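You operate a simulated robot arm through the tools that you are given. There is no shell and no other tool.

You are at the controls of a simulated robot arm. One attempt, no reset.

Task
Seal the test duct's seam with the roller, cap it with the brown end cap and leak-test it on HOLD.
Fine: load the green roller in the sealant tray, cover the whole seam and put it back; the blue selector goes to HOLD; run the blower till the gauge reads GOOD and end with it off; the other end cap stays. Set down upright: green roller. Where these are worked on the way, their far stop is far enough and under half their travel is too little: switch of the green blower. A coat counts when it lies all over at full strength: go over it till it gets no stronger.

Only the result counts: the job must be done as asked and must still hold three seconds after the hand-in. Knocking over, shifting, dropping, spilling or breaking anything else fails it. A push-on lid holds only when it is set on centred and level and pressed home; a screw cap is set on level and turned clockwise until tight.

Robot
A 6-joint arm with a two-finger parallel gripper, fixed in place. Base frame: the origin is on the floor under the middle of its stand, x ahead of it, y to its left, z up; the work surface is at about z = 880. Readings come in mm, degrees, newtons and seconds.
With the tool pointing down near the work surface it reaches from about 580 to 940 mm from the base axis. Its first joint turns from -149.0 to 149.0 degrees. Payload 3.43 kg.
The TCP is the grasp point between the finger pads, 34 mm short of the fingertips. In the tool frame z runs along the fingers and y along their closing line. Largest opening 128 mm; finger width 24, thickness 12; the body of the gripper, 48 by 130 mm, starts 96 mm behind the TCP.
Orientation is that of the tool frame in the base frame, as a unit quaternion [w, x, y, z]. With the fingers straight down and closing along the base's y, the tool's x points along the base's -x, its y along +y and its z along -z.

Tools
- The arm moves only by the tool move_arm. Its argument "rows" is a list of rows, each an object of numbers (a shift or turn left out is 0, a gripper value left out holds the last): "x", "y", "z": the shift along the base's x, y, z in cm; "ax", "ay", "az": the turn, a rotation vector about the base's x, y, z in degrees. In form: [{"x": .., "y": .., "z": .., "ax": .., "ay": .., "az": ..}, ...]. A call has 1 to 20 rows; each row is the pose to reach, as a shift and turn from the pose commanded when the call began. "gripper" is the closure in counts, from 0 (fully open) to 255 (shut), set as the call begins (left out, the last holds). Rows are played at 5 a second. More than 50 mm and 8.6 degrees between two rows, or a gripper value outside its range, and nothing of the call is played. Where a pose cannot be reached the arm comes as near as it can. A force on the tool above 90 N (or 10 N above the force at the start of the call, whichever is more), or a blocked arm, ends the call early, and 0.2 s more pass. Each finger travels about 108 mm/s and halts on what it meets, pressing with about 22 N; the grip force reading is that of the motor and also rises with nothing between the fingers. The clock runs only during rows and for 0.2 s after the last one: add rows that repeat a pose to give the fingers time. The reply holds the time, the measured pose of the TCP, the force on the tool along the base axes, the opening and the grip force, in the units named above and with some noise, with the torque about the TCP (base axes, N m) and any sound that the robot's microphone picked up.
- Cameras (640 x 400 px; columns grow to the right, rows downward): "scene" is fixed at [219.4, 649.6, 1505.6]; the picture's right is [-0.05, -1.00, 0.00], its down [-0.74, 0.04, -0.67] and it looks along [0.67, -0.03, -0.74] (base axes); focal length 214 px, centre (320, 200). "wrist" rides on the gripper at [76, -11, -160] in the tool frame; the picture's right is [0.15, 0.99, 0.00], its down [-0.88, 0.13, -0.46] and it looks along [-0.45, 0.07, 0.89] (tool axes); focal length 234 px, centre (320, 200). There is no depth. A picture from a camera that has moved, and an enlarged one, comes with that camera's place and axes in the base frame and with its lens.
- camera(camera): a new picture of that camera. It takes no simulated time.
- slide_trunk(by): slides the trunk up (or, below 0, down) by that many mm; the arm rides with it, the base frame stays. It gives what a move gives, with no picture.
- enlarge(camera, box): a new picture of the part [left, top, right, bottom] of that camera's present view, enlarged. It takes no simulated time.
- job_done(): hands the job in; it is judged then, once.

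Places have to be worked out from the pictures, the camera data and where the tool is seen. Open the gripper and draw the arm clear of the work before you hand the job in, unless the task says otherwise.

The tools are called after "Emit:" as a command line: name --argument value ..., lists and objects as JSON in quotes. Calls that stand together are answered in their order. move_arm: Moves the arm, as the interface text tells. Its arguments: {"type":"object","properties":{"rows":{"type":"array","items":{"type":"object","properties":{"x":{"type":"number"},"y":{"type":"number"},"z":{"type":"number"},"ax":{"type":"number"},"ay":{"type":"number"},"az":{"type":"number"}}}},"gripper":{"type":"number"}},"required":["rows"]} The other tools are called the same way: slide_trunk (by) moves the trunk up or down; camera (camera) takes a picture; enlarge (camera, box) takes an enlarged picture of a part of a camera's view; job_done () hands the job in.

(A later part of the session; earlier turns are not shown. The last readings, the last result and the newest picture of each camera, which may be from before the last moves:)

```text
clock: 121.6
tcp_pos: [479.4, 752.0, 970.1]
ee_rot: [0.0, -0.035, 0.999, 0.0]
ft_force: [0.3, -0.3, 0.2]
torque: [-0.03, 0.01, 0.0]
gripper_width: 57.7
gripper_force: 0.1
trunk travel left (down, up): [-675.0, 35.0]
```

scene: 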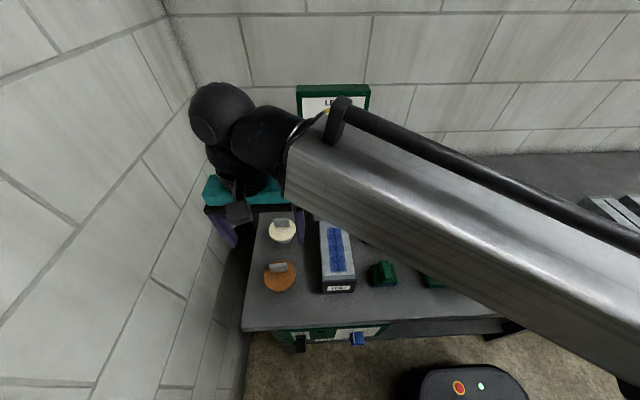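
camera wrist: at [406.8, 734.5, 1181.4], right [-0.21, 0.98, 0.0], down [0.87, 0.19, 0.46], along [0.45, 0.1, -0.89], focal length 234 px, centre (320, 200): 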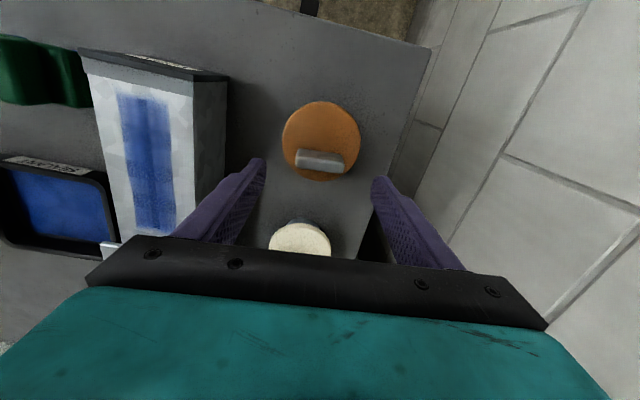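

Emit:
move_arm --rows '[{"z": -0.15}, {"z": -0.3}, {"z": -0.3}]'

Emit:
enlarge --camera "wrist" --box '[240, 80, 420, 240]'

Emit:
enlarge --camera "scene" --box '[250, 230, 310, 300]'

```text
clock: 122.4
tcp_pos: [479.8, 752.9, 968.1]
ee_rot: [0.0, -0.035, 0.999, 0.0]
ft_force: [0.3, -0.5, 0.2]
torque: [0.01, 0.0, 0.0]
gripper_width: 57.6
gripper_force: 0.0
trunk travel left (down, up): [-675.0, 35.0]
```

```text
2.50 times, centred on (330, 160) of wrist
camera zoom: at [405.8, 736.0, 1127.9], right [-0.21, 0.98, 0.0], down [0.87, 0.19, 0.46], along [0.45, 0.1, -0.89], focal length 585 px, centre (295, 300)
```

zoom: 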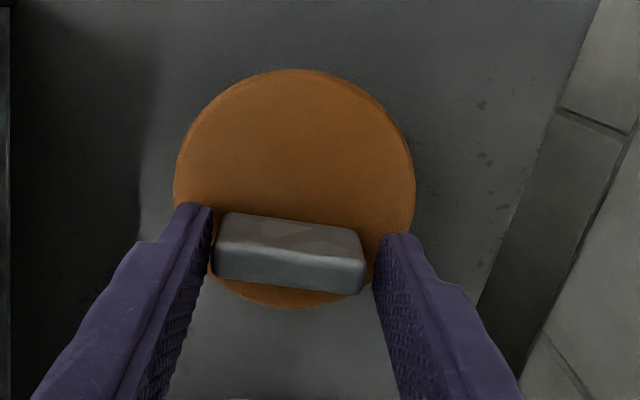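

```text
5.71 times, centred on (280, 265) of scene
camera zoom: at [219.4, 649.6, 1505.6], right [-0.05, -1.0, 0.0], down [-0.74, 0.04, -0.67], along [0.67, -0.03, -0.74], focal length 1226 px, centre (549, -171)
```

zoom: 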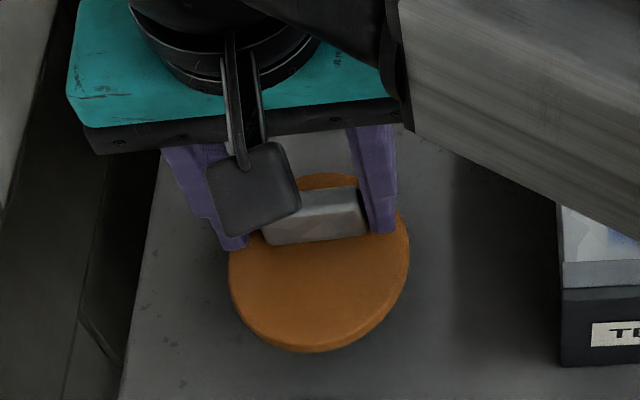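

Tips are right at the base of the bar and free of contact. I close on the bar.

Emit:
move_arm --rows '[{}, {}, {}, {}]' --gripper 255

Emit:
move_arm --rows '[{"z": 0.5}, {"z": 2}, {"z": 5}, {"z": 9}, {"z": 13}, {"z": 17}, {"z": 20}, {"z": 20}]'

Emit:
camera --camera "wrist"

Emit:
camera --camera "scene"

```text
clock: 123.4
tcp_pos: [479.8, 752.5, 968.0]
ee_rot: [0.0, -0.035, 0.999, 0.0]
ft_force: [0.0, -1.5, 1.0]
torque: [0.02, 0.02, -0.01]
gripper_width: 49.6
gripper_force: 23.0
trunk travel left (down, up): [-675.0, 35.0]
```

```text
clock: 125.2
tcp_pos: [477.9, 753.4, 1169.0]
ee_rot: [0.0, -0.034, 0.999, 0.0]
ft_force: [-0.2, 0.1, -1.5]
torque: [0.0, -0.03, -0.01]
gripper_width: 49.4
gripper_force: 22.3
trunk travel left (down, up): [-675.0, 35.0]
```

```text
taken
camera wrist: at [404.5, 736.6, 1327.5], right [-0.21, 0.98, 0.0], down [0.87, 0.19, 0.46], along [0.45, 0.1, -0.89], focal length 234 px, centre (320, 200)
```

wrist: 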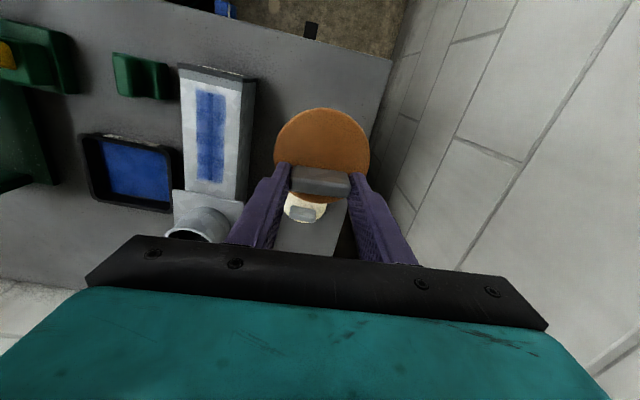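

```text
taken
```

scene: 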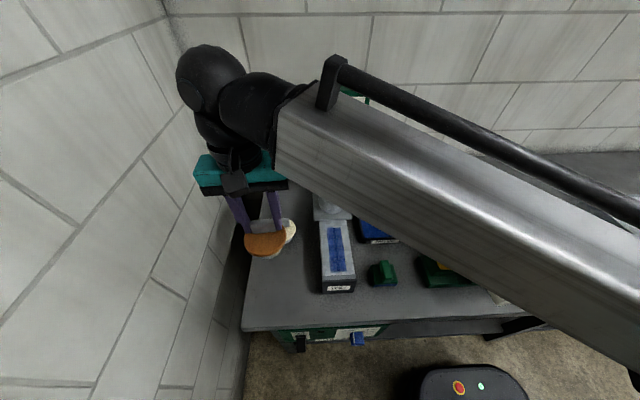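

Emit:
enlarge --camera "wrist" --box '[230, 90, 410, 270]'

Emit:
enlarge --camera "scene" --box '[220, 180, 320, 280]'

```text
2.22 times, centred on (320, 180) of wrist
camera zoom: at [404.5, 736.6, 1327.5], right [-0.21, 0.98, 0.0], down [0.87, 0.19, 0.46], along [0.45, 0.1, -0.89], focal length 520 px, centre (320, 244)
```

zoom: 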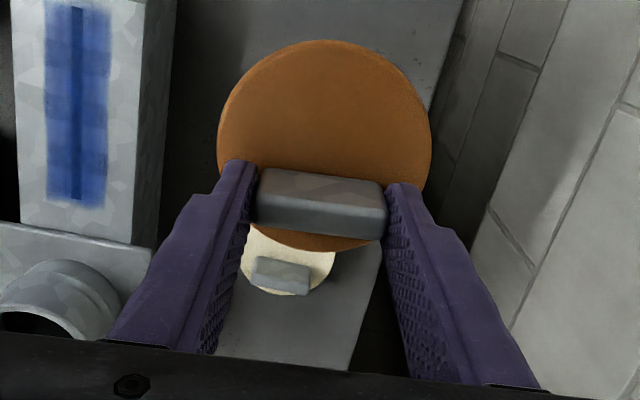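

```text
4.00 times, centred on (270, 230) of scene
camera zoom: at [219.4, 649.6, 1505.6], right [-0.05, -1.0, 0.0], down [-0.74, 0.04, -0.67], along [0.67, -0.03, -0.74], focal length 858 px, centre (520, 80)
```

zoom: 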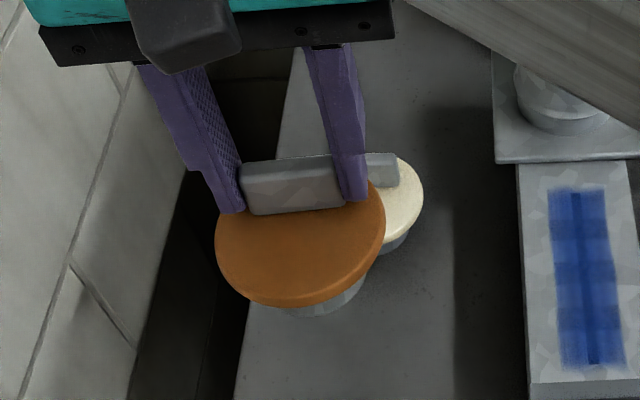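

The cap is held level; its disc centre lies about 16 mm on the −x side of the TCP. I raise a little, turn back the 4°, and move partway toward the collar to measure it.

Emit:
move_arm --rows '[{"z": 1}, {"z": 3, "x": 2, "y": -2, "az": -1}, {"z": 4, "x": 6, "y": -4, "az": -2}, {"z": 4, "x": 10, "y": -6, "az": -3}, {"z": 4, "x": 13, "y": -7.5, "az": -4}, {"z": 4, "x": 15, "y": -8.5, "az": -4}, {"z": 4, "x": 15, "y": -8.5, "az": -4}]'

Emit:
camera --camera "wrist"

Emit:
camera --camera "scene"

```text
clock: 126.8
tcp_pos: [615.3, 650.9, 1201.5]
ee_rot: [0.001, 0.0, 1.0, 0.0]
ft_force: [-0.1, -0.6, -1.8]
torque: [-0.01, -0.03, 0.02]
gripper_width: 49.3
gripper_force: 21.8
out of reach, approached as far as the arm can: row 3, 4, 5, 6, 7
trunk travel left (down, up): [-675.0, 35.0]
```

```text
taken
camera wrist: at [539.4, 639.5, 1360.9], right [-0.15, 0.99, 0.0], down [0.88, 0.13, 0.46], along [0.45, 0.07, -0.89], focal length 234 px, centre (320, 200)
```

wrist: 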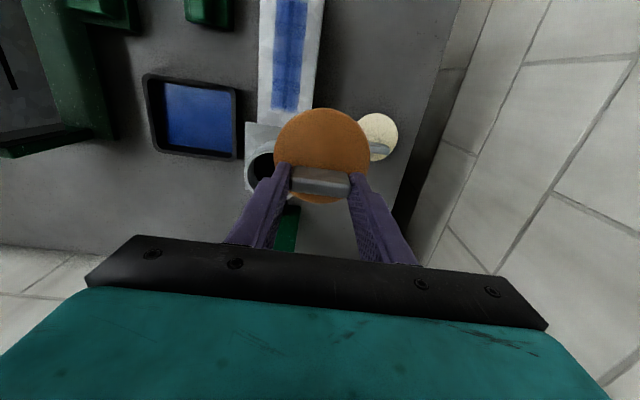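

```text
taken
```

scene: 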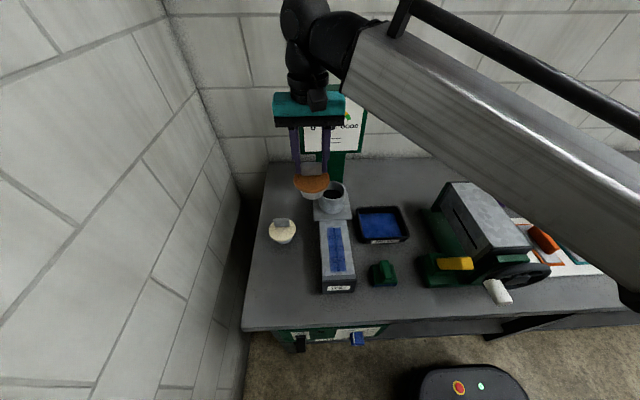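

That pose was at the edge of reach (radius about 900 at z 1200). Raising the trunk moves the shoulder closer to the wrist height and extends the reach here, so I slide it up.

Emit:
slide_trunk --by 35

Emit:
camera --camera "wrist"

```text
clock: 127.6
tcp_pos: [614.6, 651.5, 1235.8]
ee_rot: [0.001, -0.001, 1.0, 0.001]
ft_force: [0.9, -0.6, -1.6]
torque: [0.01, -0.01, 0.02]
gripper_width: 49.4
gripper_force: 22.5
trunk travel left (down, up): [-710.0, 0.0]
```

```text
taken
camera wrist: at [539.4, 639.7, 1395.8], right [-0.15, 0.99, 0.0], down [0.88, 0.13, 0.46], along [0.45, 0.07, -0.89], focal length 234 px, centre (320, 200)
```

wrist: 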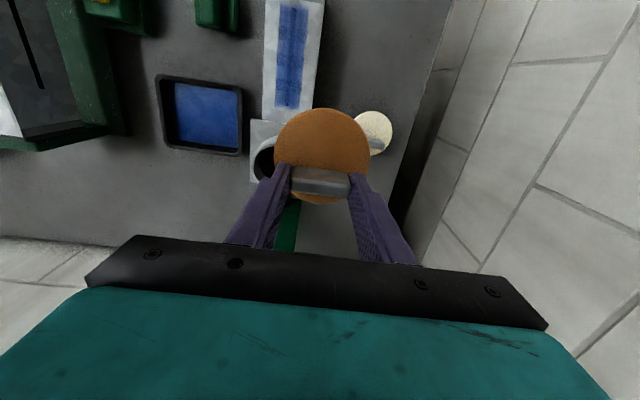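

Emit:
move_arm --rows '[{"z": -2}, {"z": -4}, {"z": -4}]'

```text
clock: 128.4
tcp_pos: [613.9, 651.8, 1195.9]
ee_rot: [0.001, 0.0, 1.0, 0.001]
ft_force: [-0.1, -0.9, -2.2]
torque: [-0.02, 0.02, -0.02]
gripper_width: 49.0
gripper_force: 22.0
trunk travel left (down, up): [-710.0, 0.0]
```

Emit:
move_arm --rows '[{"x": 0, "y": -2, "z": -0.5}, {"x": 0, "y": -4, "z": -1}, {"x": 0, "y": -5.9, "z": -1.5}, {"x": 2, "y": -5.9, "z": -2}, {"x": 4, "y": -5.9, "z": -2.5}, {"x": 4, "y": -5.9, "z": -2.5}]'

Emit:
camera --camera "scene"

Emit:
enlarge --camera "scene" --box '[270, 80, 390, 240]'

Emit:
camera --camera "wrist"

```text
clock: 129.8
tcp_pos: [654.8, 591.3, 1172.4]
ee_rot: [0.001, 0.0, 1.0, 0.001]
ft_force: [0.3, 0.8, -2.0]
torque: [0.0, -0.02, 0.0]
gripper_width: 49.8
gripper_force: 21.7
trunk travel left (down, up): [-710.0, 0.0]
```

```text
taken
```

scene: 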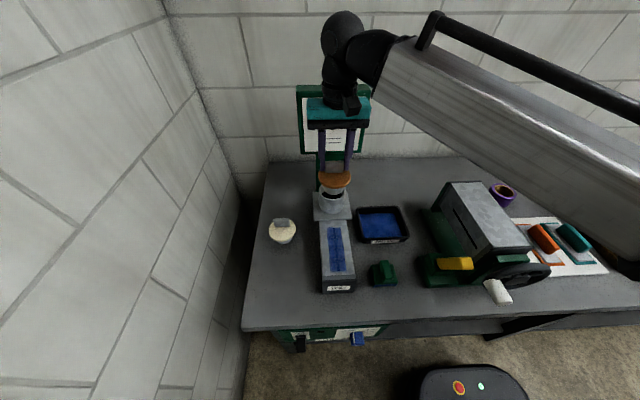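

```text
2.50 times, centred on (330, 160) of scene
camera zoom: at [219.4, 649.6, 1505.6], right [-0.05, -1.0, 0.0], down [-0.74, 0.04, -0.67], along [0.67, -0.03, -0.74], focal length 536 px, centre (295, 300)
```

zoom: 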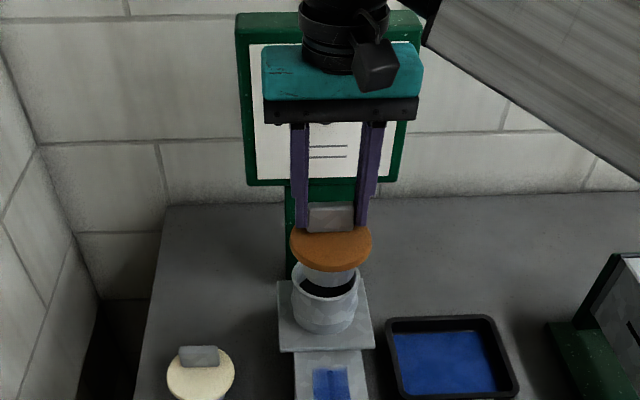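

```text
taken
camera wrist: at [580.4, 579.8, 1331.4], right [-0.15, 0.99, 0.0], down [0.88, 0.13, 0.46], along [0.45, 0.07, -0.89], focal length 234 px, centre (320, 200)
```

wrist: 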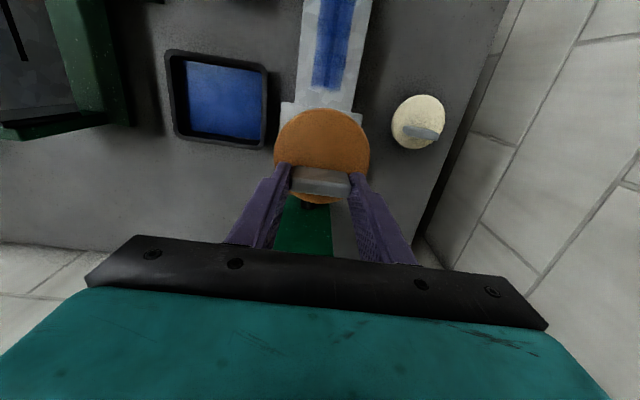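

Emit:
enlarge --camera "scene" --box '[305, 160, 365, 225]'

Emit:
enlarge --camera "wrist" --box '[230, 60, 410, 260]'

```text
6.15 times, centred on (335, 192) of scene
camera zoom: at [219.4, 649.6, 1505.6], right [-0.05, -1.0, 0.0], down [-0.74, 0.04, -0.67], along [0.67, -0.03, -0.74], focal length 1320 px, centre (228, 246)
```

zoom: 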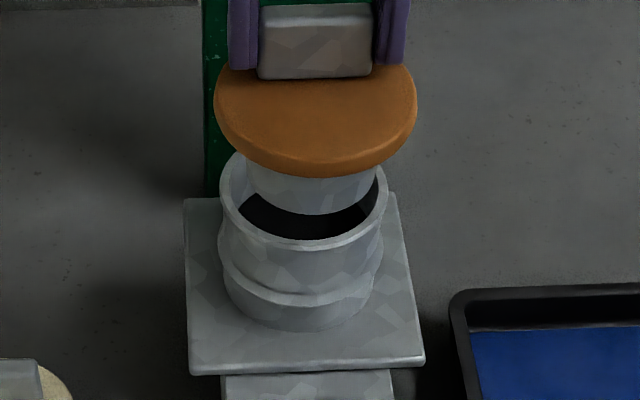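

```text
2.00 times, centred on (320, 160) of wrist
camera zoom: at [580.4, 579.8, 1331.4], right [-0.15, 0.99, 0.0], down [0.88, 0.13, 0.46], along [0.45, 0.07, -0.89], focal length 468 px, centre (320, 280)
```

zoom: 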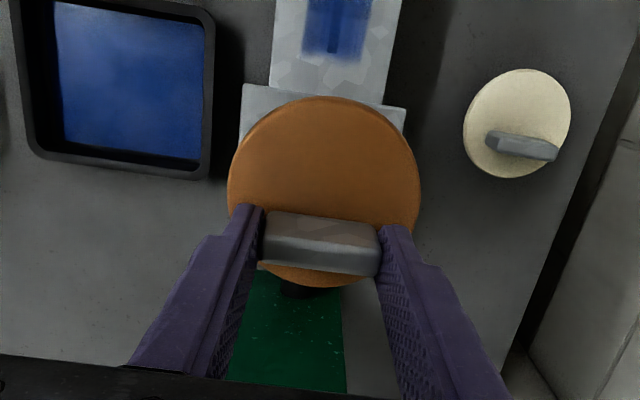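

The plug (about 57 mm wide) hangs over the collar (inner about 68 mm). To pin down the collar's centre better, I step aside to −y and take a closer wrist view of the collar.

Emit:
move_arm --rows '[{"x": -0.5, "y": -4}, {"x": -1, "y": -8}, {"x": -1, "y": -12}, {"x": -1, "y": -13.6, "z": -2}, {"x": -1, "y": -13.6, "z": -3}, {"x": -1, "y": -13.6, "z": -3}]'

Emit:
camera --camera "wrist"

Emit:
enlarge --camera "scene" --box '[305, 160, 365, 225]'

```text
clock: 131.2
tcp_pos: [645.0, 455.5, 1142.5]
ee_rot: [0.001, -0.001, 1.0, 0.001]
ft_force: [0.4, -0.1, -0.8]
torque: [0.0, -0.01, 0.0]
gripper_width: 49.1
gripper_force: 21.8
trunk travel left (down, up): [-710.0, 0.0]
```

```text
taken
camera wrist: at [569.5, 443.9, 1302.3], right [-0.15, 0.99, 0.0], down [0.88, 0.13, 0.46], along [0.45, 0.07, -0.89], focal length 234 px, centre (320, 200)
```

wrist: 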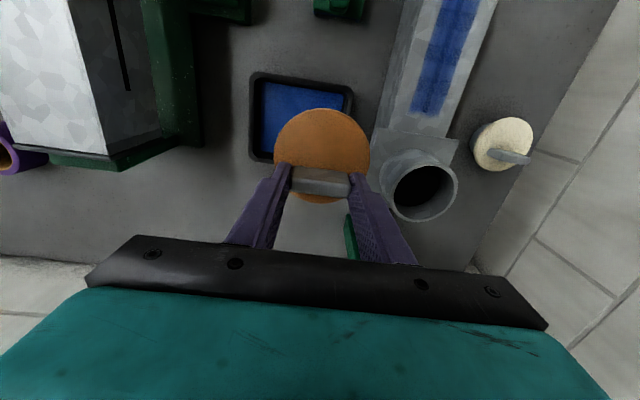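

```text
6.15 times, centred on (335, 192) of scene
camera zoom: at [219.4, 649.6, 1505.6], right [-0.05, -1.0, 0.0], down [-0.74, 0.04, -0.67], along [0.67, -0.03, -0.74], focal length 1320 px, centre (228, 246)
```

zoom: 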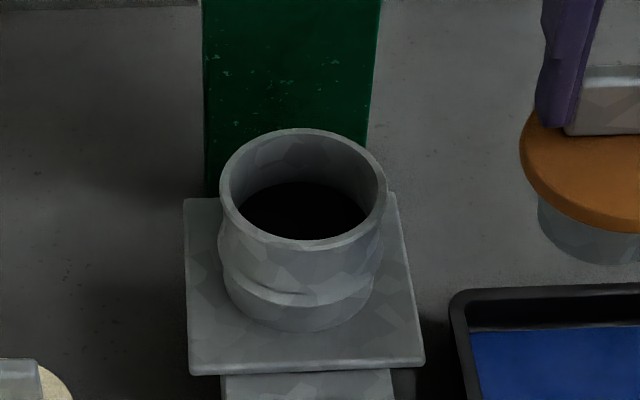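

Emit:
enlarge --camera "wrist" --box '[360, 120, 480, 240]'

Emit:
enlarge --camera "scene" --box '[310, 175, 355, 220]'

```text
3.33 times, centred on (420, 180) of wrist
camera zoom: at [569.5, 443.9, 1302.3], right [-0.15, 0.99, 0.0], down [0.88, 0.13, 0.46], along [0.45, 0.07, -0.89], focal length 781 px, centre (-13, 267)
```

zoom: 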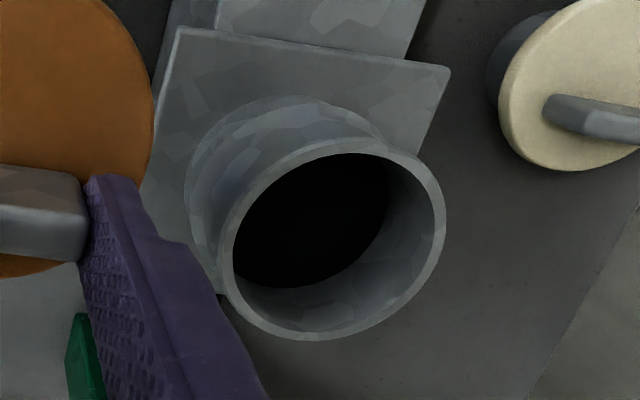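

```text
8.89 times, centred on (332, 198) of scene
camera zoom: at [219.4, 649.6, 1505.6], right [-0.05, -1.0, 0.0], down [-0.74, 0.04, -0.67], along [0.67, -0.03, -0.74], focal length 1906 px, centre (209, 222)
```

zoom: 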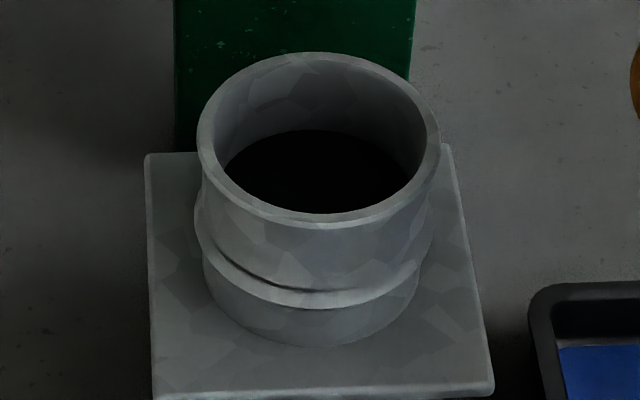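

Fitting the rim in both views: collar centre about (676, 590.5), rim top z≈1041, outer radius ≈42 mm (disc radius ≈41). I return above it with the cap at TCP (691, 590.7), still about 25 mm above the rim.

Emit:
move_arm --rows '[{"z": 2}, {"z": 2, "y": 4}, {"z": 2, "y": 8}, {"z": 2, "y": 12}, {"z": 2, "y": 13.5}, {"z": 2, "y": 13.5, "x": 2}, {"z": 2, "y": 13.5, "x": 4}, {"z": 2, "y": 13.5, "x": 4.6}, {"z": 2, "y": 13.5, "x": 4.6}]'

Emit:
enlarge --camera "scene" --box '[295, 80, 375, 220]'

Emit:
enlarge --camera "scene" --box '[310, 165, 360, 215]'

Emit:
camera --camera "wrist"

```text
clock: 133.2
tcp_pos: [690.4, 591.9, 1162.7]
ee_rot: [0.001, -0.001, 1.0, 0.001]
ft_force: [0.4, 0.8, -1.6]
torque: [0.02, -0.01, -0.01]
gripper_width: 49.2
gripper_force: 22.0
trunk travel left (down, up): [-710.0, 0.0]
```

```text
2.86 times, centred on (335, 150) of scene
camera zoom: at [219.4, 649.6, 1505.6], right [-0.05, -1.0, 0.0], down [-0.74, 0.04, -0.67], along [0.67, -0.03, -0.74], focal length 613 px, centre (277, 343)
```

zoom: 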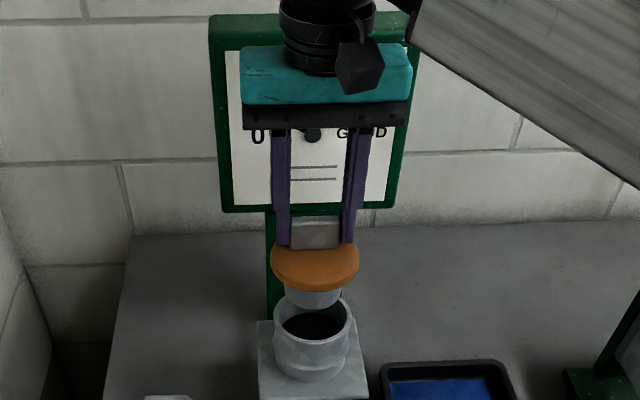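

```text
8.00 times, centred on (335, 190) of scene
camera zoom: at [219.4, 649.6, 1505.6], right [-0.05, -1.0, 0.0], down [-0.74, 0.04, -0.67], along [0.67, -0.03, -0.74], focal length 1716 px, centre (200, 280)
```

zoom: 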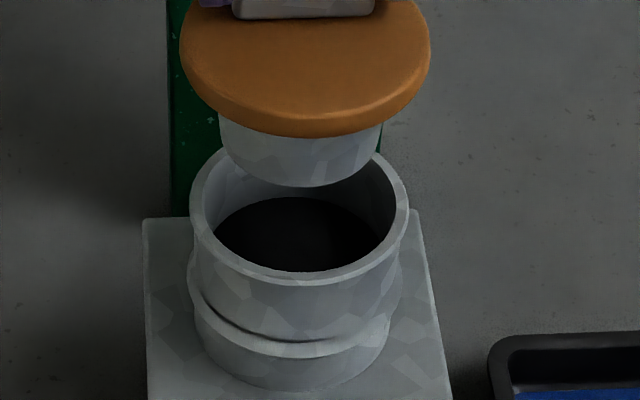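

```text
taken
camera wrist: at [615.2, 579.3, 1321.3], right [-0.15, 0.99, 0.0], down [0.88, 0.13, 0.46], along [0.45, 0.07, -0.89], focal length 234 px, centre (320, 200)
```

wrist: 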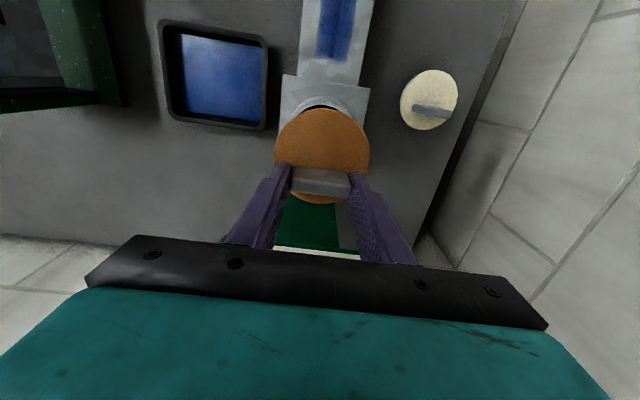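

Sideways the cap sits about 1.5 mm too far +y; otherwise well over the collar. I correct that and lower until the plug just enters the rim, watching the force.

Emit:
move_arm --rows '[{"y": -0.14, "z": -1}, {"y": -0.14, "z": -2}, {"y": -0.14, "z": -3}, {"y": -0.14, "z": -3.6}, {"y": -0.14, "z": -4.0}, {"y": -0.14, "z": -4.0}]'

Emit:
enlarge --camera "scene" --box '[310, 165, 360, 215]'

```text
clock: 134.6
tcp_pos: [690.5, 589.6, 1121.2]
ee_rot: [0.001, 0.0, 1.0, 0.0]
ft_force: [-0.3, -0.2, -0.8]
torque: [0.03, 0.0, 0.01]
gripper_width: 49.5
gripper_force: 21.9
trunk travel left (down, up): [-710.0, 0.0]
```

```text
8.00 times, centred on (335, 190) of scene
camera zoom: at [219.4, 649.6, 1505.6], right [-0.05, -1.0, 0.0], down [-0.74, 0.04, -0.67], along [0.67, -0.03, -0.74], focal length 1716 px, centre (200, 280)
```

zoom: 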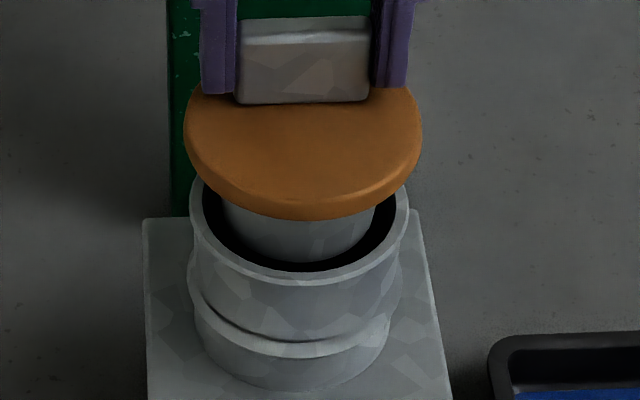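

The plug is inside with an even gap left and right. I lower further until the disc is nearly on the rim.

Emit:
move_arm --rows '[{"z": -0.8}, {"z": -1.6}, {"z": -2.2}, {"z": -2.4}, {"z": -2.4}]'

Emit:
enlarge --camera "scene" --box '[310, 165, 360, 215]'

Emit:
enlarge --camera "wrist" --box '[230, 60, 410, 260]'

```text
clock: 135.8
tcp_pos: [690.6, 589.6, 1097.7]
ee_rot: [0.002, 0.0, 1.0, 0.002]
ft_force: [0.4, -0.3, -1.2]
torque: [-0.03, -0.02, 0.03]
gripper_width: 49.3
gripper_force: 22.2
trunk travel left (down, up): [-710.0, 0.0]
```

```text
8.00 times, centred on (335, 190) of scene
camera zoom: at [219.4, 649.6, 1505.6], right [-0.05, -1.0, 0.0], down [-0.74, 0.04, -0.67], along [0.67, -0.03, -0.74], focal length 1716 px, centre (200, 280)
```

zoom: 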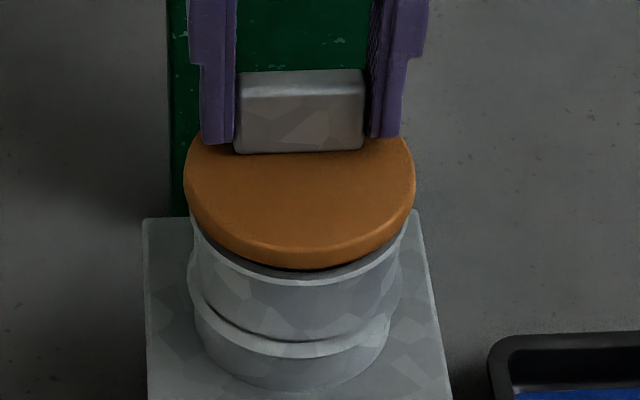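

```text
2.00 times, centred on (320, 160) of wrist
camera zoom: at [615.2, 578.3, 1256.5], right [-0.15, 0.99, 0.0], down [0.88, 0.13, 0.46], along [0.45, 0.07, -0.89], focal length 468 px, centre (320, 280)
```

zoom: 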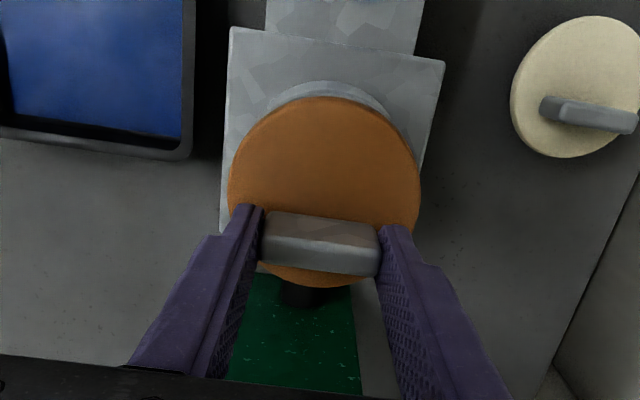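

About 10 mm to go and the outlines line up. I lower in 2 mm steps to contact.

Emit:
move_arm --rows '[{"z": -0.2}, {"z": -0.4}, {"z": -0.6}, {"z": -0.6}]'

Emit:
move_arm --rows '[{"z": -0.15}, {"z": -0.3}, {"z": -0.3}]'

Emit:
enlarge --camera "scene" --box '[310, 165, 360, 215]'

```text
clock: 136.8
tcp_pos: [690.4, 590.8, 1093.9]
ee_rot: [0.003, -0.001, 1.0, 0.002]
ft_force: [6.1, 4.4, 17.6]
torque: [0.05, -0.14, 0.0]
gripper_width: 50.0
gripper_force: 21.8
trunk travel left (down, up): [-710.0, 0.0]
```

```text
clock: 137.6
tcp_pos: [689.1, 590.0, 1089.3]
ee_rot: [0.001, -0.001, 1.0, 0.001]
ft_force: [0.9, 0.8, 18.4]
torque: [-0.07, -0.01, -0.06]
gripper_width: 49.3
gripper_force: 22.1
trunk travel left (down, up): [-710.0, 0.0]
```

```text
8.00 times, centred on (335, 190) of scene
camera zoom: at [219.4, 649.6, 1505.6], right [-0.05, -1.0, 0.0], down [-0.74, 0.04, -0.67], along [0.67, -0.03, -0.74], focal length 1716 px, centre (200, 280)
```

zoom: 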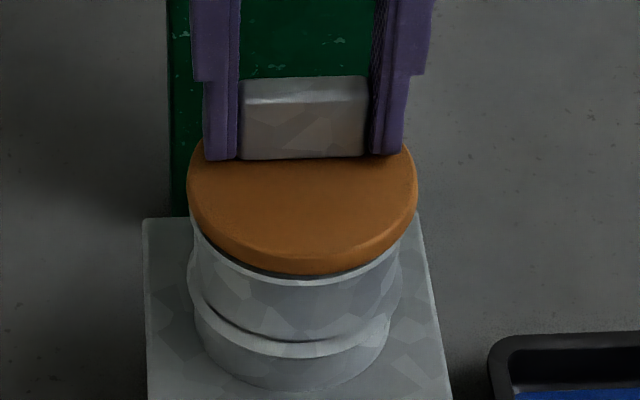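

Contact came ~6 mm early with side forces pushing +x/+y, and the picture shows the cap about 1.5–2 mm too far −x and ~0.8 mm too far −y. I lift a few mm, shift accordingly and look again.

Emit:
move_arm --rows '[{"z": 0.3}, {"z": 0.6}, {"z": 0.6, "x": 0.1, "y": 0.05}, {"z": 0.6, "x": 0.17, "y": 0.08}, {"z": 0.6, "x": 0.17, "y": 0.08}]'

Emit:
enlarge --camera "scene" --box '[310, 165, 360, 215]'

```text
clock: 138.8
tcp_pos: [691.1, 591.5, 1093.3]
ee_rot: [0.0, 0.0, 1.0, 0.0]
ft_force: [-7.7, -3.3, -3.7]
torque: [-0.22, 0.41, 0.04]
gripper_width: 49.2
gripper_force: 22.0
trunk travel left (down, up): [-710.0, 0.0]
```

```text
8.00 times, centred on (335, 190) of scene
camera zoom: at [219.4, 649.6, 1505.6], right [-0.05, -1.0, 0.0], down [-0.74, 0.04, -0.67], along [0.67, -0.03, -0.74], focal length 1716 px, centre (200, 280)
```

zoom: 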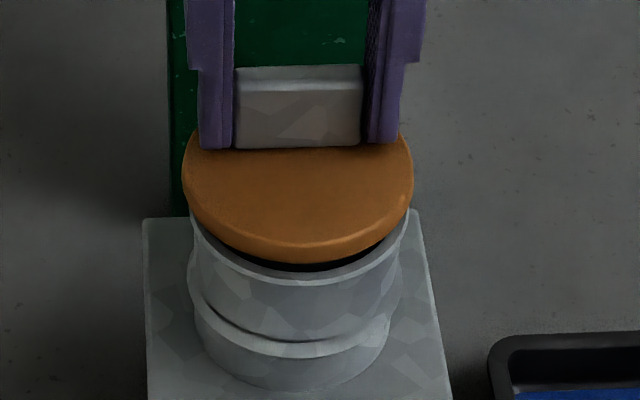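

The plug is already in a snug throat: side force flipped to (−7.7, −3.3), so the centre lies between the two positions. I shift back by about half.

Emit:
move_arm --rows '[{"x": -0.05, "y": -0.02}, {"x": -0.09, "y": -0.04}, {"x": -0.09, "y": -0.04}]'

```text
clock: 139.6
tcp_pos: [691.1, 590.7, 1095.0]
ee_rot: [0.001, 0.0, 1.0, 0.001]
ft_force: [-4.8, 1.1, -0.1]
torque: [0.02, 0.22, 0.1]
gripper_width: 49.4
gripper_force: 21.8
trunk travel left (down, up): [-710.0, 0.0]
```

Emit:
move_arm --rows '[{"x": -0.05, "y": 0}, {"x": -0.07, "y": 0.01}, {"x": -0.07, "y": 0.01}]'

Emit:
enlarge --camera "scene" --box '[310, 165, 360, 215]'

Emit:
enlarge --camera "wrist" --box '[230, 60, 410, 260]'

```text
clock: 140.4
tcp_pos: [691.4, 589.8, 1094.5]
ee_rot: [0.001, 0.001, 1.0, 0.001]
ft_force: [-1.1, -1.3, -0.5]
torque: [-0.07, 0.06, 0.01]
gripper_width: 49.3
gripper_force: 22.0
trunk travel left (down, up): [-710.0, 0.0]
```

```text
8.00 times, centred on (335, 190) of scene
camera zoom: at [219.4, 649.6, 1505.6], right [-0.05, -1.0, 0.0], down [-0.74, 0.04, -0.67], along [0.67, -0.03, -0.74], focal length 1716 px, centre (200, 280)
```

zoom: 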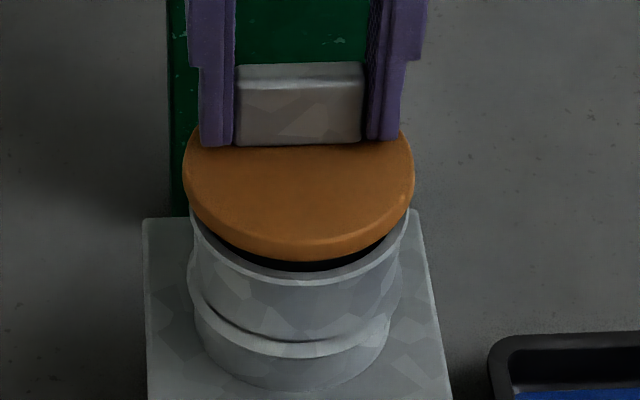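

```text
2.00 times, centred on (320, 160) of wrist
camera zoom: at [615.9, 578.7, 1254.5], right [-0.15, 0.99, 0.0], down [0.88, 0.13, 0.46], along [0.45, 0.07, -0.89], focal length 468 px, centre (320, 280)
```

zoom: 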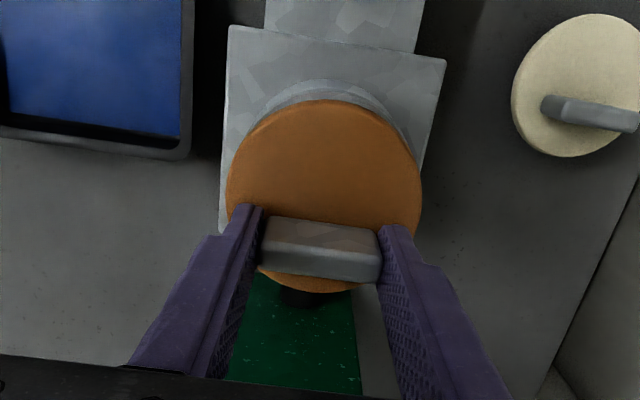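

Side forces are now near zero, so the cap is centred in its throat. I press down in small steps.

Emit:
move_arm --rows '[{"z": -0.2}, {"z": -0.4}, {"z": -0.6}, {"z": -0.6}]'

Emit:
enlarge --camera "scene" --box '[310, 165, 360, 215]'

```text
clock: 141.4
tcp_pos: [691.0, 590.3, 1090.0]
ee_rot: [0.001, 0.0, 1.0, 0.002]
ft_force: [1.7, 1.6, 8.4]
torque: [-0.1, -0.15, 0.06]
gripper_width: 49.6
gripper_force: 21.9
trunk travel left (down, up): [-710.0, 0.0]
```

```text
8.00 times, centred on (335, 190) of scene
camera zoom: at [219.4, 649.6, 1505.6], right [-0.05, -1.0, 0.0], down [-0.74, 0.04, -0.67], along [0.67, -0.03, -0.74], focal length 1716 px, centre (200, 280)
```

zoom: 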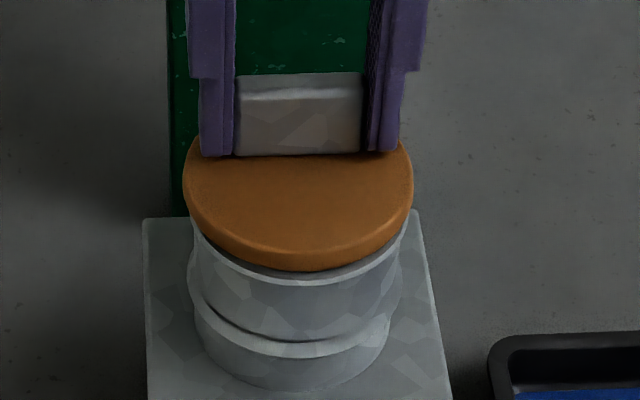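

Emit:
move_arm --rows '[{"z": -0.1}, {"z": -0.2}, {"z": -0.3}, {"z": -0.3}]'

Emit:
enlarge --camera "scene" --box '[310, 165, 360, 215]'

```text
clock: 142.4
tcp_pos: [690.9, 588.8, 1087.7]
ee_rot: [0.002, -0.001, 1.0, 0.002]
ft_force: [3.6, 3.7, 22.2]
torque: [0.0, -0.01, 0.02]
gripper_width: 49.4
gripper_force: 21.6
trunk travel left (down, up): [-710.0, 0.0]
```

```text
8.00 times, centred on (335, 190) of scene
camera zoom: at [219.4, 649.6, 1505.6], right [-0.05, -1.0, 0.0], down [-0.74, 0.04, -0.67], along [0.67, -0.03, -0.74], focal length 1716 px, centre (200, 280)
```

zoom: 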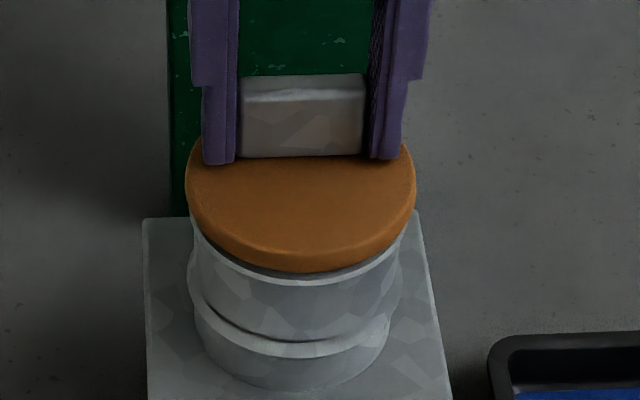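

Emit:
move_arm --rows '[{"z": -0.1}, {"z": -0.2}, {"z": -0.3}, {"z": -0.3}]'

Emit:
enlarge --camera "scene" --box '[310, 165, 360, 215]'

```text
clock: 143.4
tcp_pos: [690.0, 589.1, 1087.4]
ee_rot: [0.004, 0.0, 1.0, 0.003]
ft_force: [6.5, 5.5, 40.3]
torque: [-0.04, -0.36, 0.05]
gripper_width: 49.3
gripper_force: 21.9
trunk travel left (down, up): [-710.0, 0.0]
```

```text
8.00 times, centred on (335, 190) of scene
camera zoom: at [219.4, 649.6, 1505.6], right [-0.05, -1.0, 0.0], down [-0.74, 0.04, -0.67], along [0.67, -0.03, -0.74], focal length 1716 px, centre (200, 280)
```

zoom: 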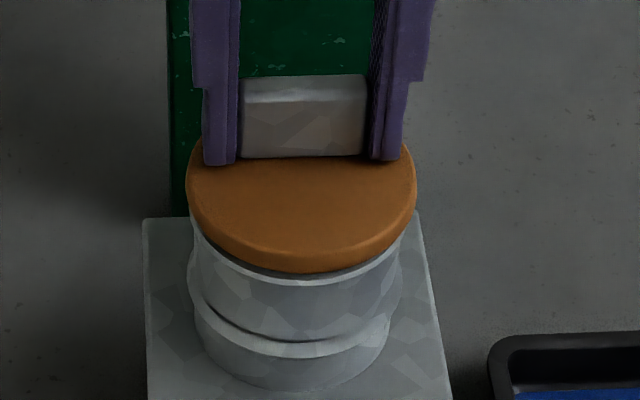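

Force is 40 N and the disc still sits a few mm above the rim, so it probably needs a firmer push to snap home. I press further in steps, watching for tilt.

Emit:
move_arm --rows '[{"z": -0.1}, {"z": -0.2}, {"z": -0.3}, {"z": -0.3}]'

Emit:
enlarge --camera "scene" --box '[310, 165, 360, 215]'

Emit:
enlarge --camera "wrist" --box '[230, 60, 410, 260]'

```text
clock: 144.4
tcp_pos: [688.1, 588.4, 1086.3]
ee_rot: [0.005, 0.0, 1.0, 0.003]
ft_force: [8.9, 4.2, 51.1]
torque: [-0.43, 0.19, 0.08]
gripper_width: 49.4
gripper_force: 22.0
trunk travel left (down, up): [-710.0, 0.0]
```

```text
8.00 times, centred on (335, 190) of scene
camera zoom: at [219.4, 649.6, 1505.6], right [-0.05, -1.0, 0.0], down [-0.74, 0.04, -0.67], along [0.67, -0.03, -0.74], focal length 1716 px, centre (200, 280)
```

zoom: 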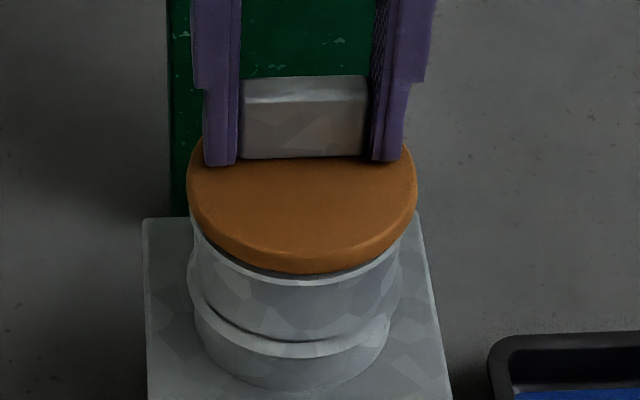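

```text
2.00 times, centred on (320, 160) of wrist
camera zoom: at [612.5, 576.2, 1245.9], right [-0.15, 0.99, 0.01], down [0.88, 0.13, 0.46], along [0.46, 0.07, -0.89], focal length 468 px, centre (320, 280)
```

zoom: 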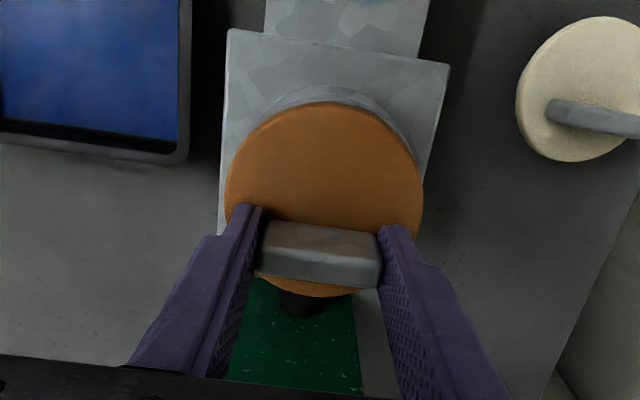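

Emit:
enlarge --camera "scene" --box '[318, 184, 350, 208]'

Emit:
enlarge --camera "wrist" --box '[270, 90, 380, 160]'

```text
16.00 times, centred on (334, 196) of scene
camera zoom: at [219.4, 649.6, 1505.6], right [-0.05, -1.0, 0.0], down [-0.74, 0.04, -0.67], along [0.67, -0.03, -0.74], focal length 3432 px, centre (96, 264)
```

zoom: 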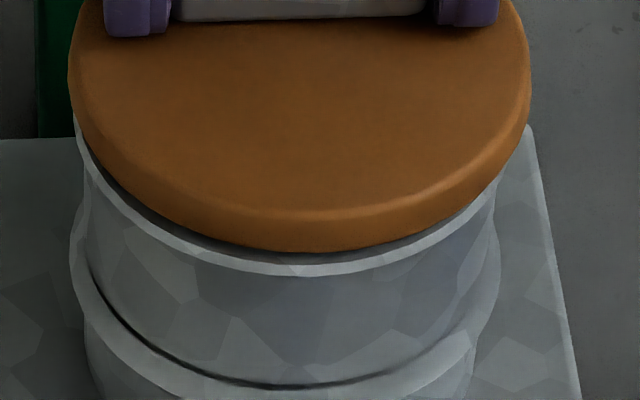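

```text
5.71 times, centred on (325, 125) of wrist
camera zoom: at [612.5, 576.2, 1245.9], right [-0.15, 0.99, 0.01], down [0.88, 0.13, 0.46], along [0.46, 0.07, -0.89], focal length 1338 px, centre (291, 629)
```

zoom: 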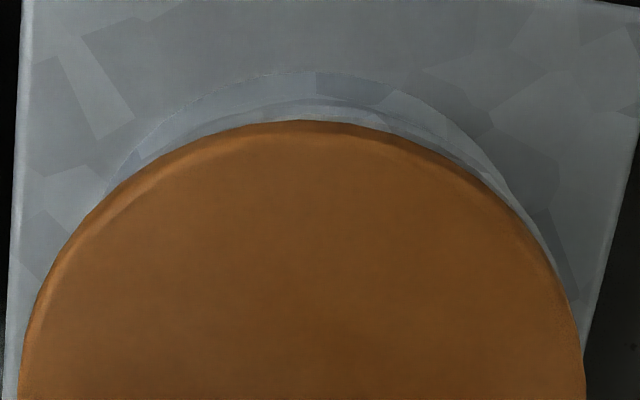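

Re-reading the evidence: the disc is in fact resting on the rim (rim z≈1050), but the cap sits about 7 mm too far +x and ~1.2 mm too far −y (plug touching the +x wall explains the side force). I lift off a few mm, shift by −7 / +1.2 mm and check again.

Emit:
move_arm --rows '[{"z": 0.5}, {"z": 1.0}, {"z": 1.5}, {"z": 1.9}, {"z": 1.9, "x": -0.3, "y": 0.05}, {"z": 1.9, "x": -0.7, "y": 0.12}, {"z": 1.9, "x": -0.7, "y": 0.12}]'

Emit:
enlarge --camera "scene" --box '[310, 165, 360, 215]'

Emit:
enlarge --camera "wrist" --box '[230, 60, 410, 260]'

```text
clock: 146.0
tcp_pos: [683.7, 591.3, 1098.2]
ee_rot: [0.001, 0.0, 1.0, 0.001]
ft_force: [0.5, 0.6, -1.1]
torque: [0.02, -0.03, -0.04]
gripper_width: 49.5
gripper_force: 22.0
trunk travel left (down, up): [-710.0, 0.0]
```

```text
8.00 times, centred on (335, 190) of scene
camera zoom: at [219.4, 649.6, 1505.6], right [-0.05, -1.0, 0.0], down [-0.74, 0.04, -0.67], along [0.67, -0.03, -0.74], focal length 1716 px, centre (200, 280)
```

zoom: 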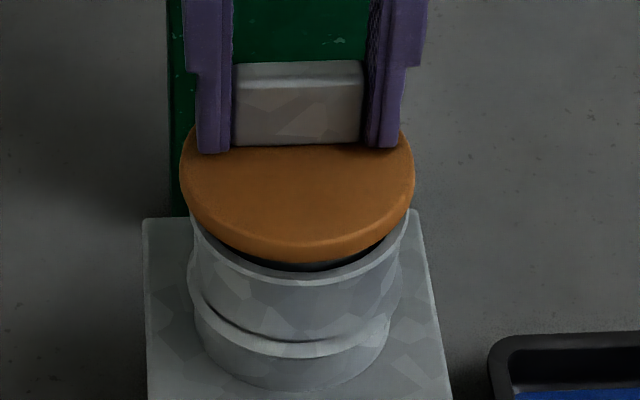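

```text
2.00 times, centred on (320, 160) of wrist
camera zoom: at [608.7, 580.1, 1258.1], right [-0.15, 0.99, 0.0], down [0.88, 0.13, 0.46], along [0.45, 0.07, -0.89], focal length 468 px, centre (320, 280)
```

zoom: 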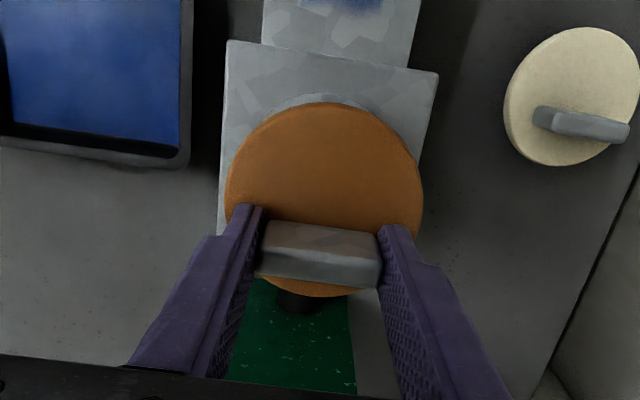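

Now it moves freely with no side force. To confirm the centre I probe gently toward −x for the opposite wall.

Emit:
move_arm --rows '[{"x": -0.2}, {"x": -0.4}, {"x": -0.4}]'

Emit:
move_arm --rows '[{"x": -0.1}, {"x": -0.1}]'

```text
clock: 146.8
tcp_pos: [680.5, 592.5, 1098.5]
ee_rot: [0.0, 0.001, 1.0, 0.001]
ft_force: [2.0, 0.3, -1.2]
torque: [0.02, -0.12, -0.06]
gripper_width: 49.4
gripper_force: 22.2
trunk travel left (down, up): [-710.0, 0.0]
```

```text
clock: 147.4
tcp_pos: [680.6, 591.4, 1099.2]
ee_rot: [0.002, 0.0, 1.0, 0.001]
ft_force: [7.6, -1.9, 1.5]
torque: [0.03, -0.37, -0.09]
gripper_width: 49.3
gripper_force: 21.4
trunk travel left (down, up): [-710.0, 0.0]
```

−x wall at TCP x≈679.9 and +x wall at ≈690.5, so centre x≈685.2. I go there and probe ±y likewise.

Emit:
move_arm --rows '[{"x": 0.4}, {"x": 0.65}, {"x": 0.65, "y": 0.2}, {"x": 0.65, "y": 0.4}, {"x": 0.65, "y": 0.4}]'

Emit:
move_arm --rows '[{"y": 0.1}, {"y": 0.1}]'

```text
clock: 148.6
tcp_pos: [685.2, 595.9, 1097.8]
ee_rot: [0.001, 0.0, 1.0, 0.0]
ft_force: [-1.9, -4.8, -2.1]
torque: [-0.29, 0.06, 0.09]
gripper_width: 49.3
gripper_force: 22.6
trunk travel left (down, up): [-710.0, 0.0]
```

```text
clock: 149.2
tcp_pos: [685.1, 596.0, 1098.7]
ee_rot: [0.0, 0.001, 1.0, 0.0]
ft_force: [-1.6, -10.5, -3.9]
torque: [-0.64, 0.04, 0.15]
gripper_width: 49.4
gripper_force: 21.7
trunk travel left (down, up): [-710.0, 0.0]
```

Emit:
move_arm --rows '[{"y": -0.4}, {"y": -0.8}, {"y": -1.1}, {"y": -1.1}]'

Emit:
move_arm --rows '[{"y": -0.15}, {"y": -0.15}]'

```text
clock: 150.2
tcp_pos: [685.5, 586.2, 1099.1]
ee_rot: [0.001, 0.0, 1.0, 0.001]
ft_force: [0.5, -0.6, -1.2]
torque: [0.01, -0.02, 0.01]
gripper_width: 49.6
gripper_force: 21.9
trunk travel left (down, up): [-710.0, 0.0]
```

```text
clock: 150.8
tcp_pos: [685.1, 585.6, 1098.7]
ee_rot: [0.001, 0.0, 1.0, 0.0]
ft_force: [0.7, 4.2, -0.5]
torque: [0.2, 0.03, -0.01]
gripper_width: 49.4
gripper_force: 21.6
trunk travel left (down, up): [-710.0, 0.0]
```

±y walls at +3.2 and −6.8 mm relative to the earlier line, so centre y is 1.8 mm below it. I move to the centre and check the cap's level before lowering.

Emit:
move_arm --rows '[{"y": 0.3}, {"y": 0.57}, {"y": 0.57}]'

Emit:
enlarge --camera "scene" --box '[310, 165, 360, 215]'

Emit:
enlarge --camera "wrist" --box '[230, 60, 410, 260]'

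```text
clock: 151.6
tcp_pos: [685.3, 590.4, 1098.1]
ee_rot: [0.001, 0.0, 1.0, 0.001]
ft_force: [0.6, -0.5, -1.8]
torque: [0.0, 0.01, 0.01]
gripper_width: 49.6
gripper_force: 21.3
trunk travel left (down, up): [-710.0, 0.0]
```

```text
8.00 times, centred on (335, 190) of scene
camera zoom: at [219.4, 649.6, 1505.6], right [-0.05, -1.0, 0.0], down [-0.74, 0.04, -0.67], along [0.67, -0.03, -0.74], focal length 1716 px, centre (200, 280)
```

zoom: 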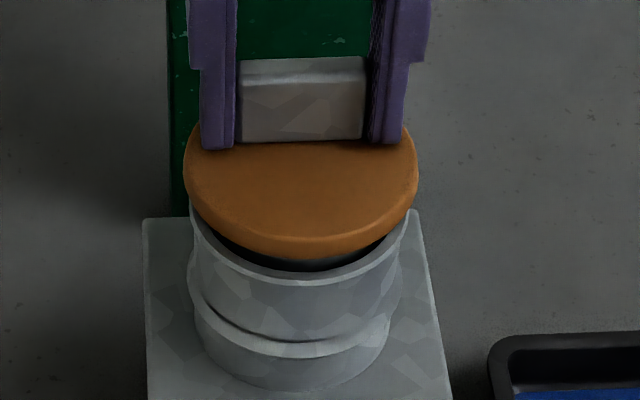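

```text
2.00 times, centred on (320, 160) of wrist
camera zoom: at [610.5, 578.6, 1258.3], right [-0.15, 0.99, 0.0], down [0.88, 0.13, 0.46], along [0.45, 0.07, -0.89], focal length 468 px, centre (320, 280)
```

zoom: 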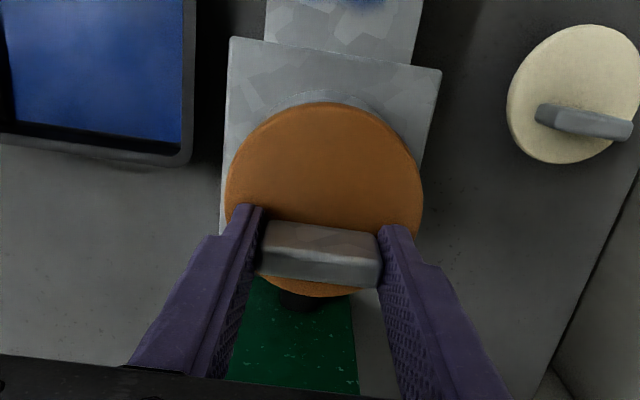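

Centred and free. I lower in steps to contact.

Emit:
move_arm --rows '[{"z": -0.2}, {"z": -0.4}, {"z": -0.6}, {"z": -0.6}]'

Emit:
move_arm --rows '[{"z": -0.15}, {"z": -0.3}, {"z": -0.3}]'

Emit:
enlarge --camera "scene" --box '[310, 165, 360, 215]'

```text
clock: 152.6
tcp_pos: [685.7, 589.7, 1092.6]
ee_rot: [0.002, 0.0, 1.0, 0.0]
ft_force: [0.1, -0.3, -0.9]
torque: [-0.05, 0.0, 0.02]
gripper_width: 49.4
gripper_force: 21.8
trunk travel left (down, up): [-710.0, 0.0]
```

```text
clock: 153.4
tcp_pos: [685.4, 588.3, 1088.0]
ee_rot: [0.0, 0.0, 1.0, 0.001]
ft_force: [-0.5, -0.5, -1.2]
torque: [0.01, 0.0, -0.01]
gripper_width: 49.6
gripper_force: 22.2
trunk travel left (down, up): [-710.0, 0.0]
```

```text
8.00 times, centred on (335, 190) of scene
camera zoom: at [219.4, 649.6, 1505.6], right [-0.05, -1.0, 0.0], down [-0.74, 0.04, -0.67], along [0.67, -0.03, -0.74], focal length 1716 px, centre (200, 280)
```

zoom: 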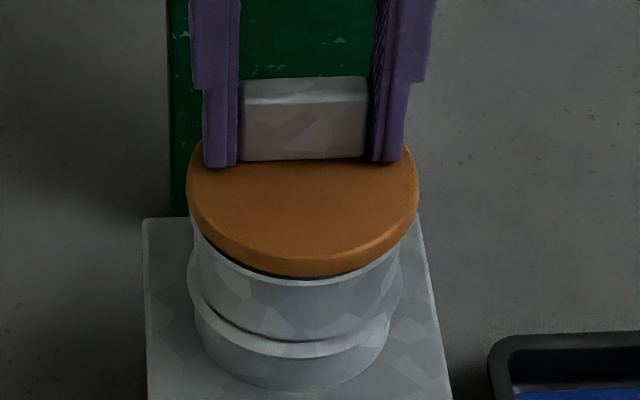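

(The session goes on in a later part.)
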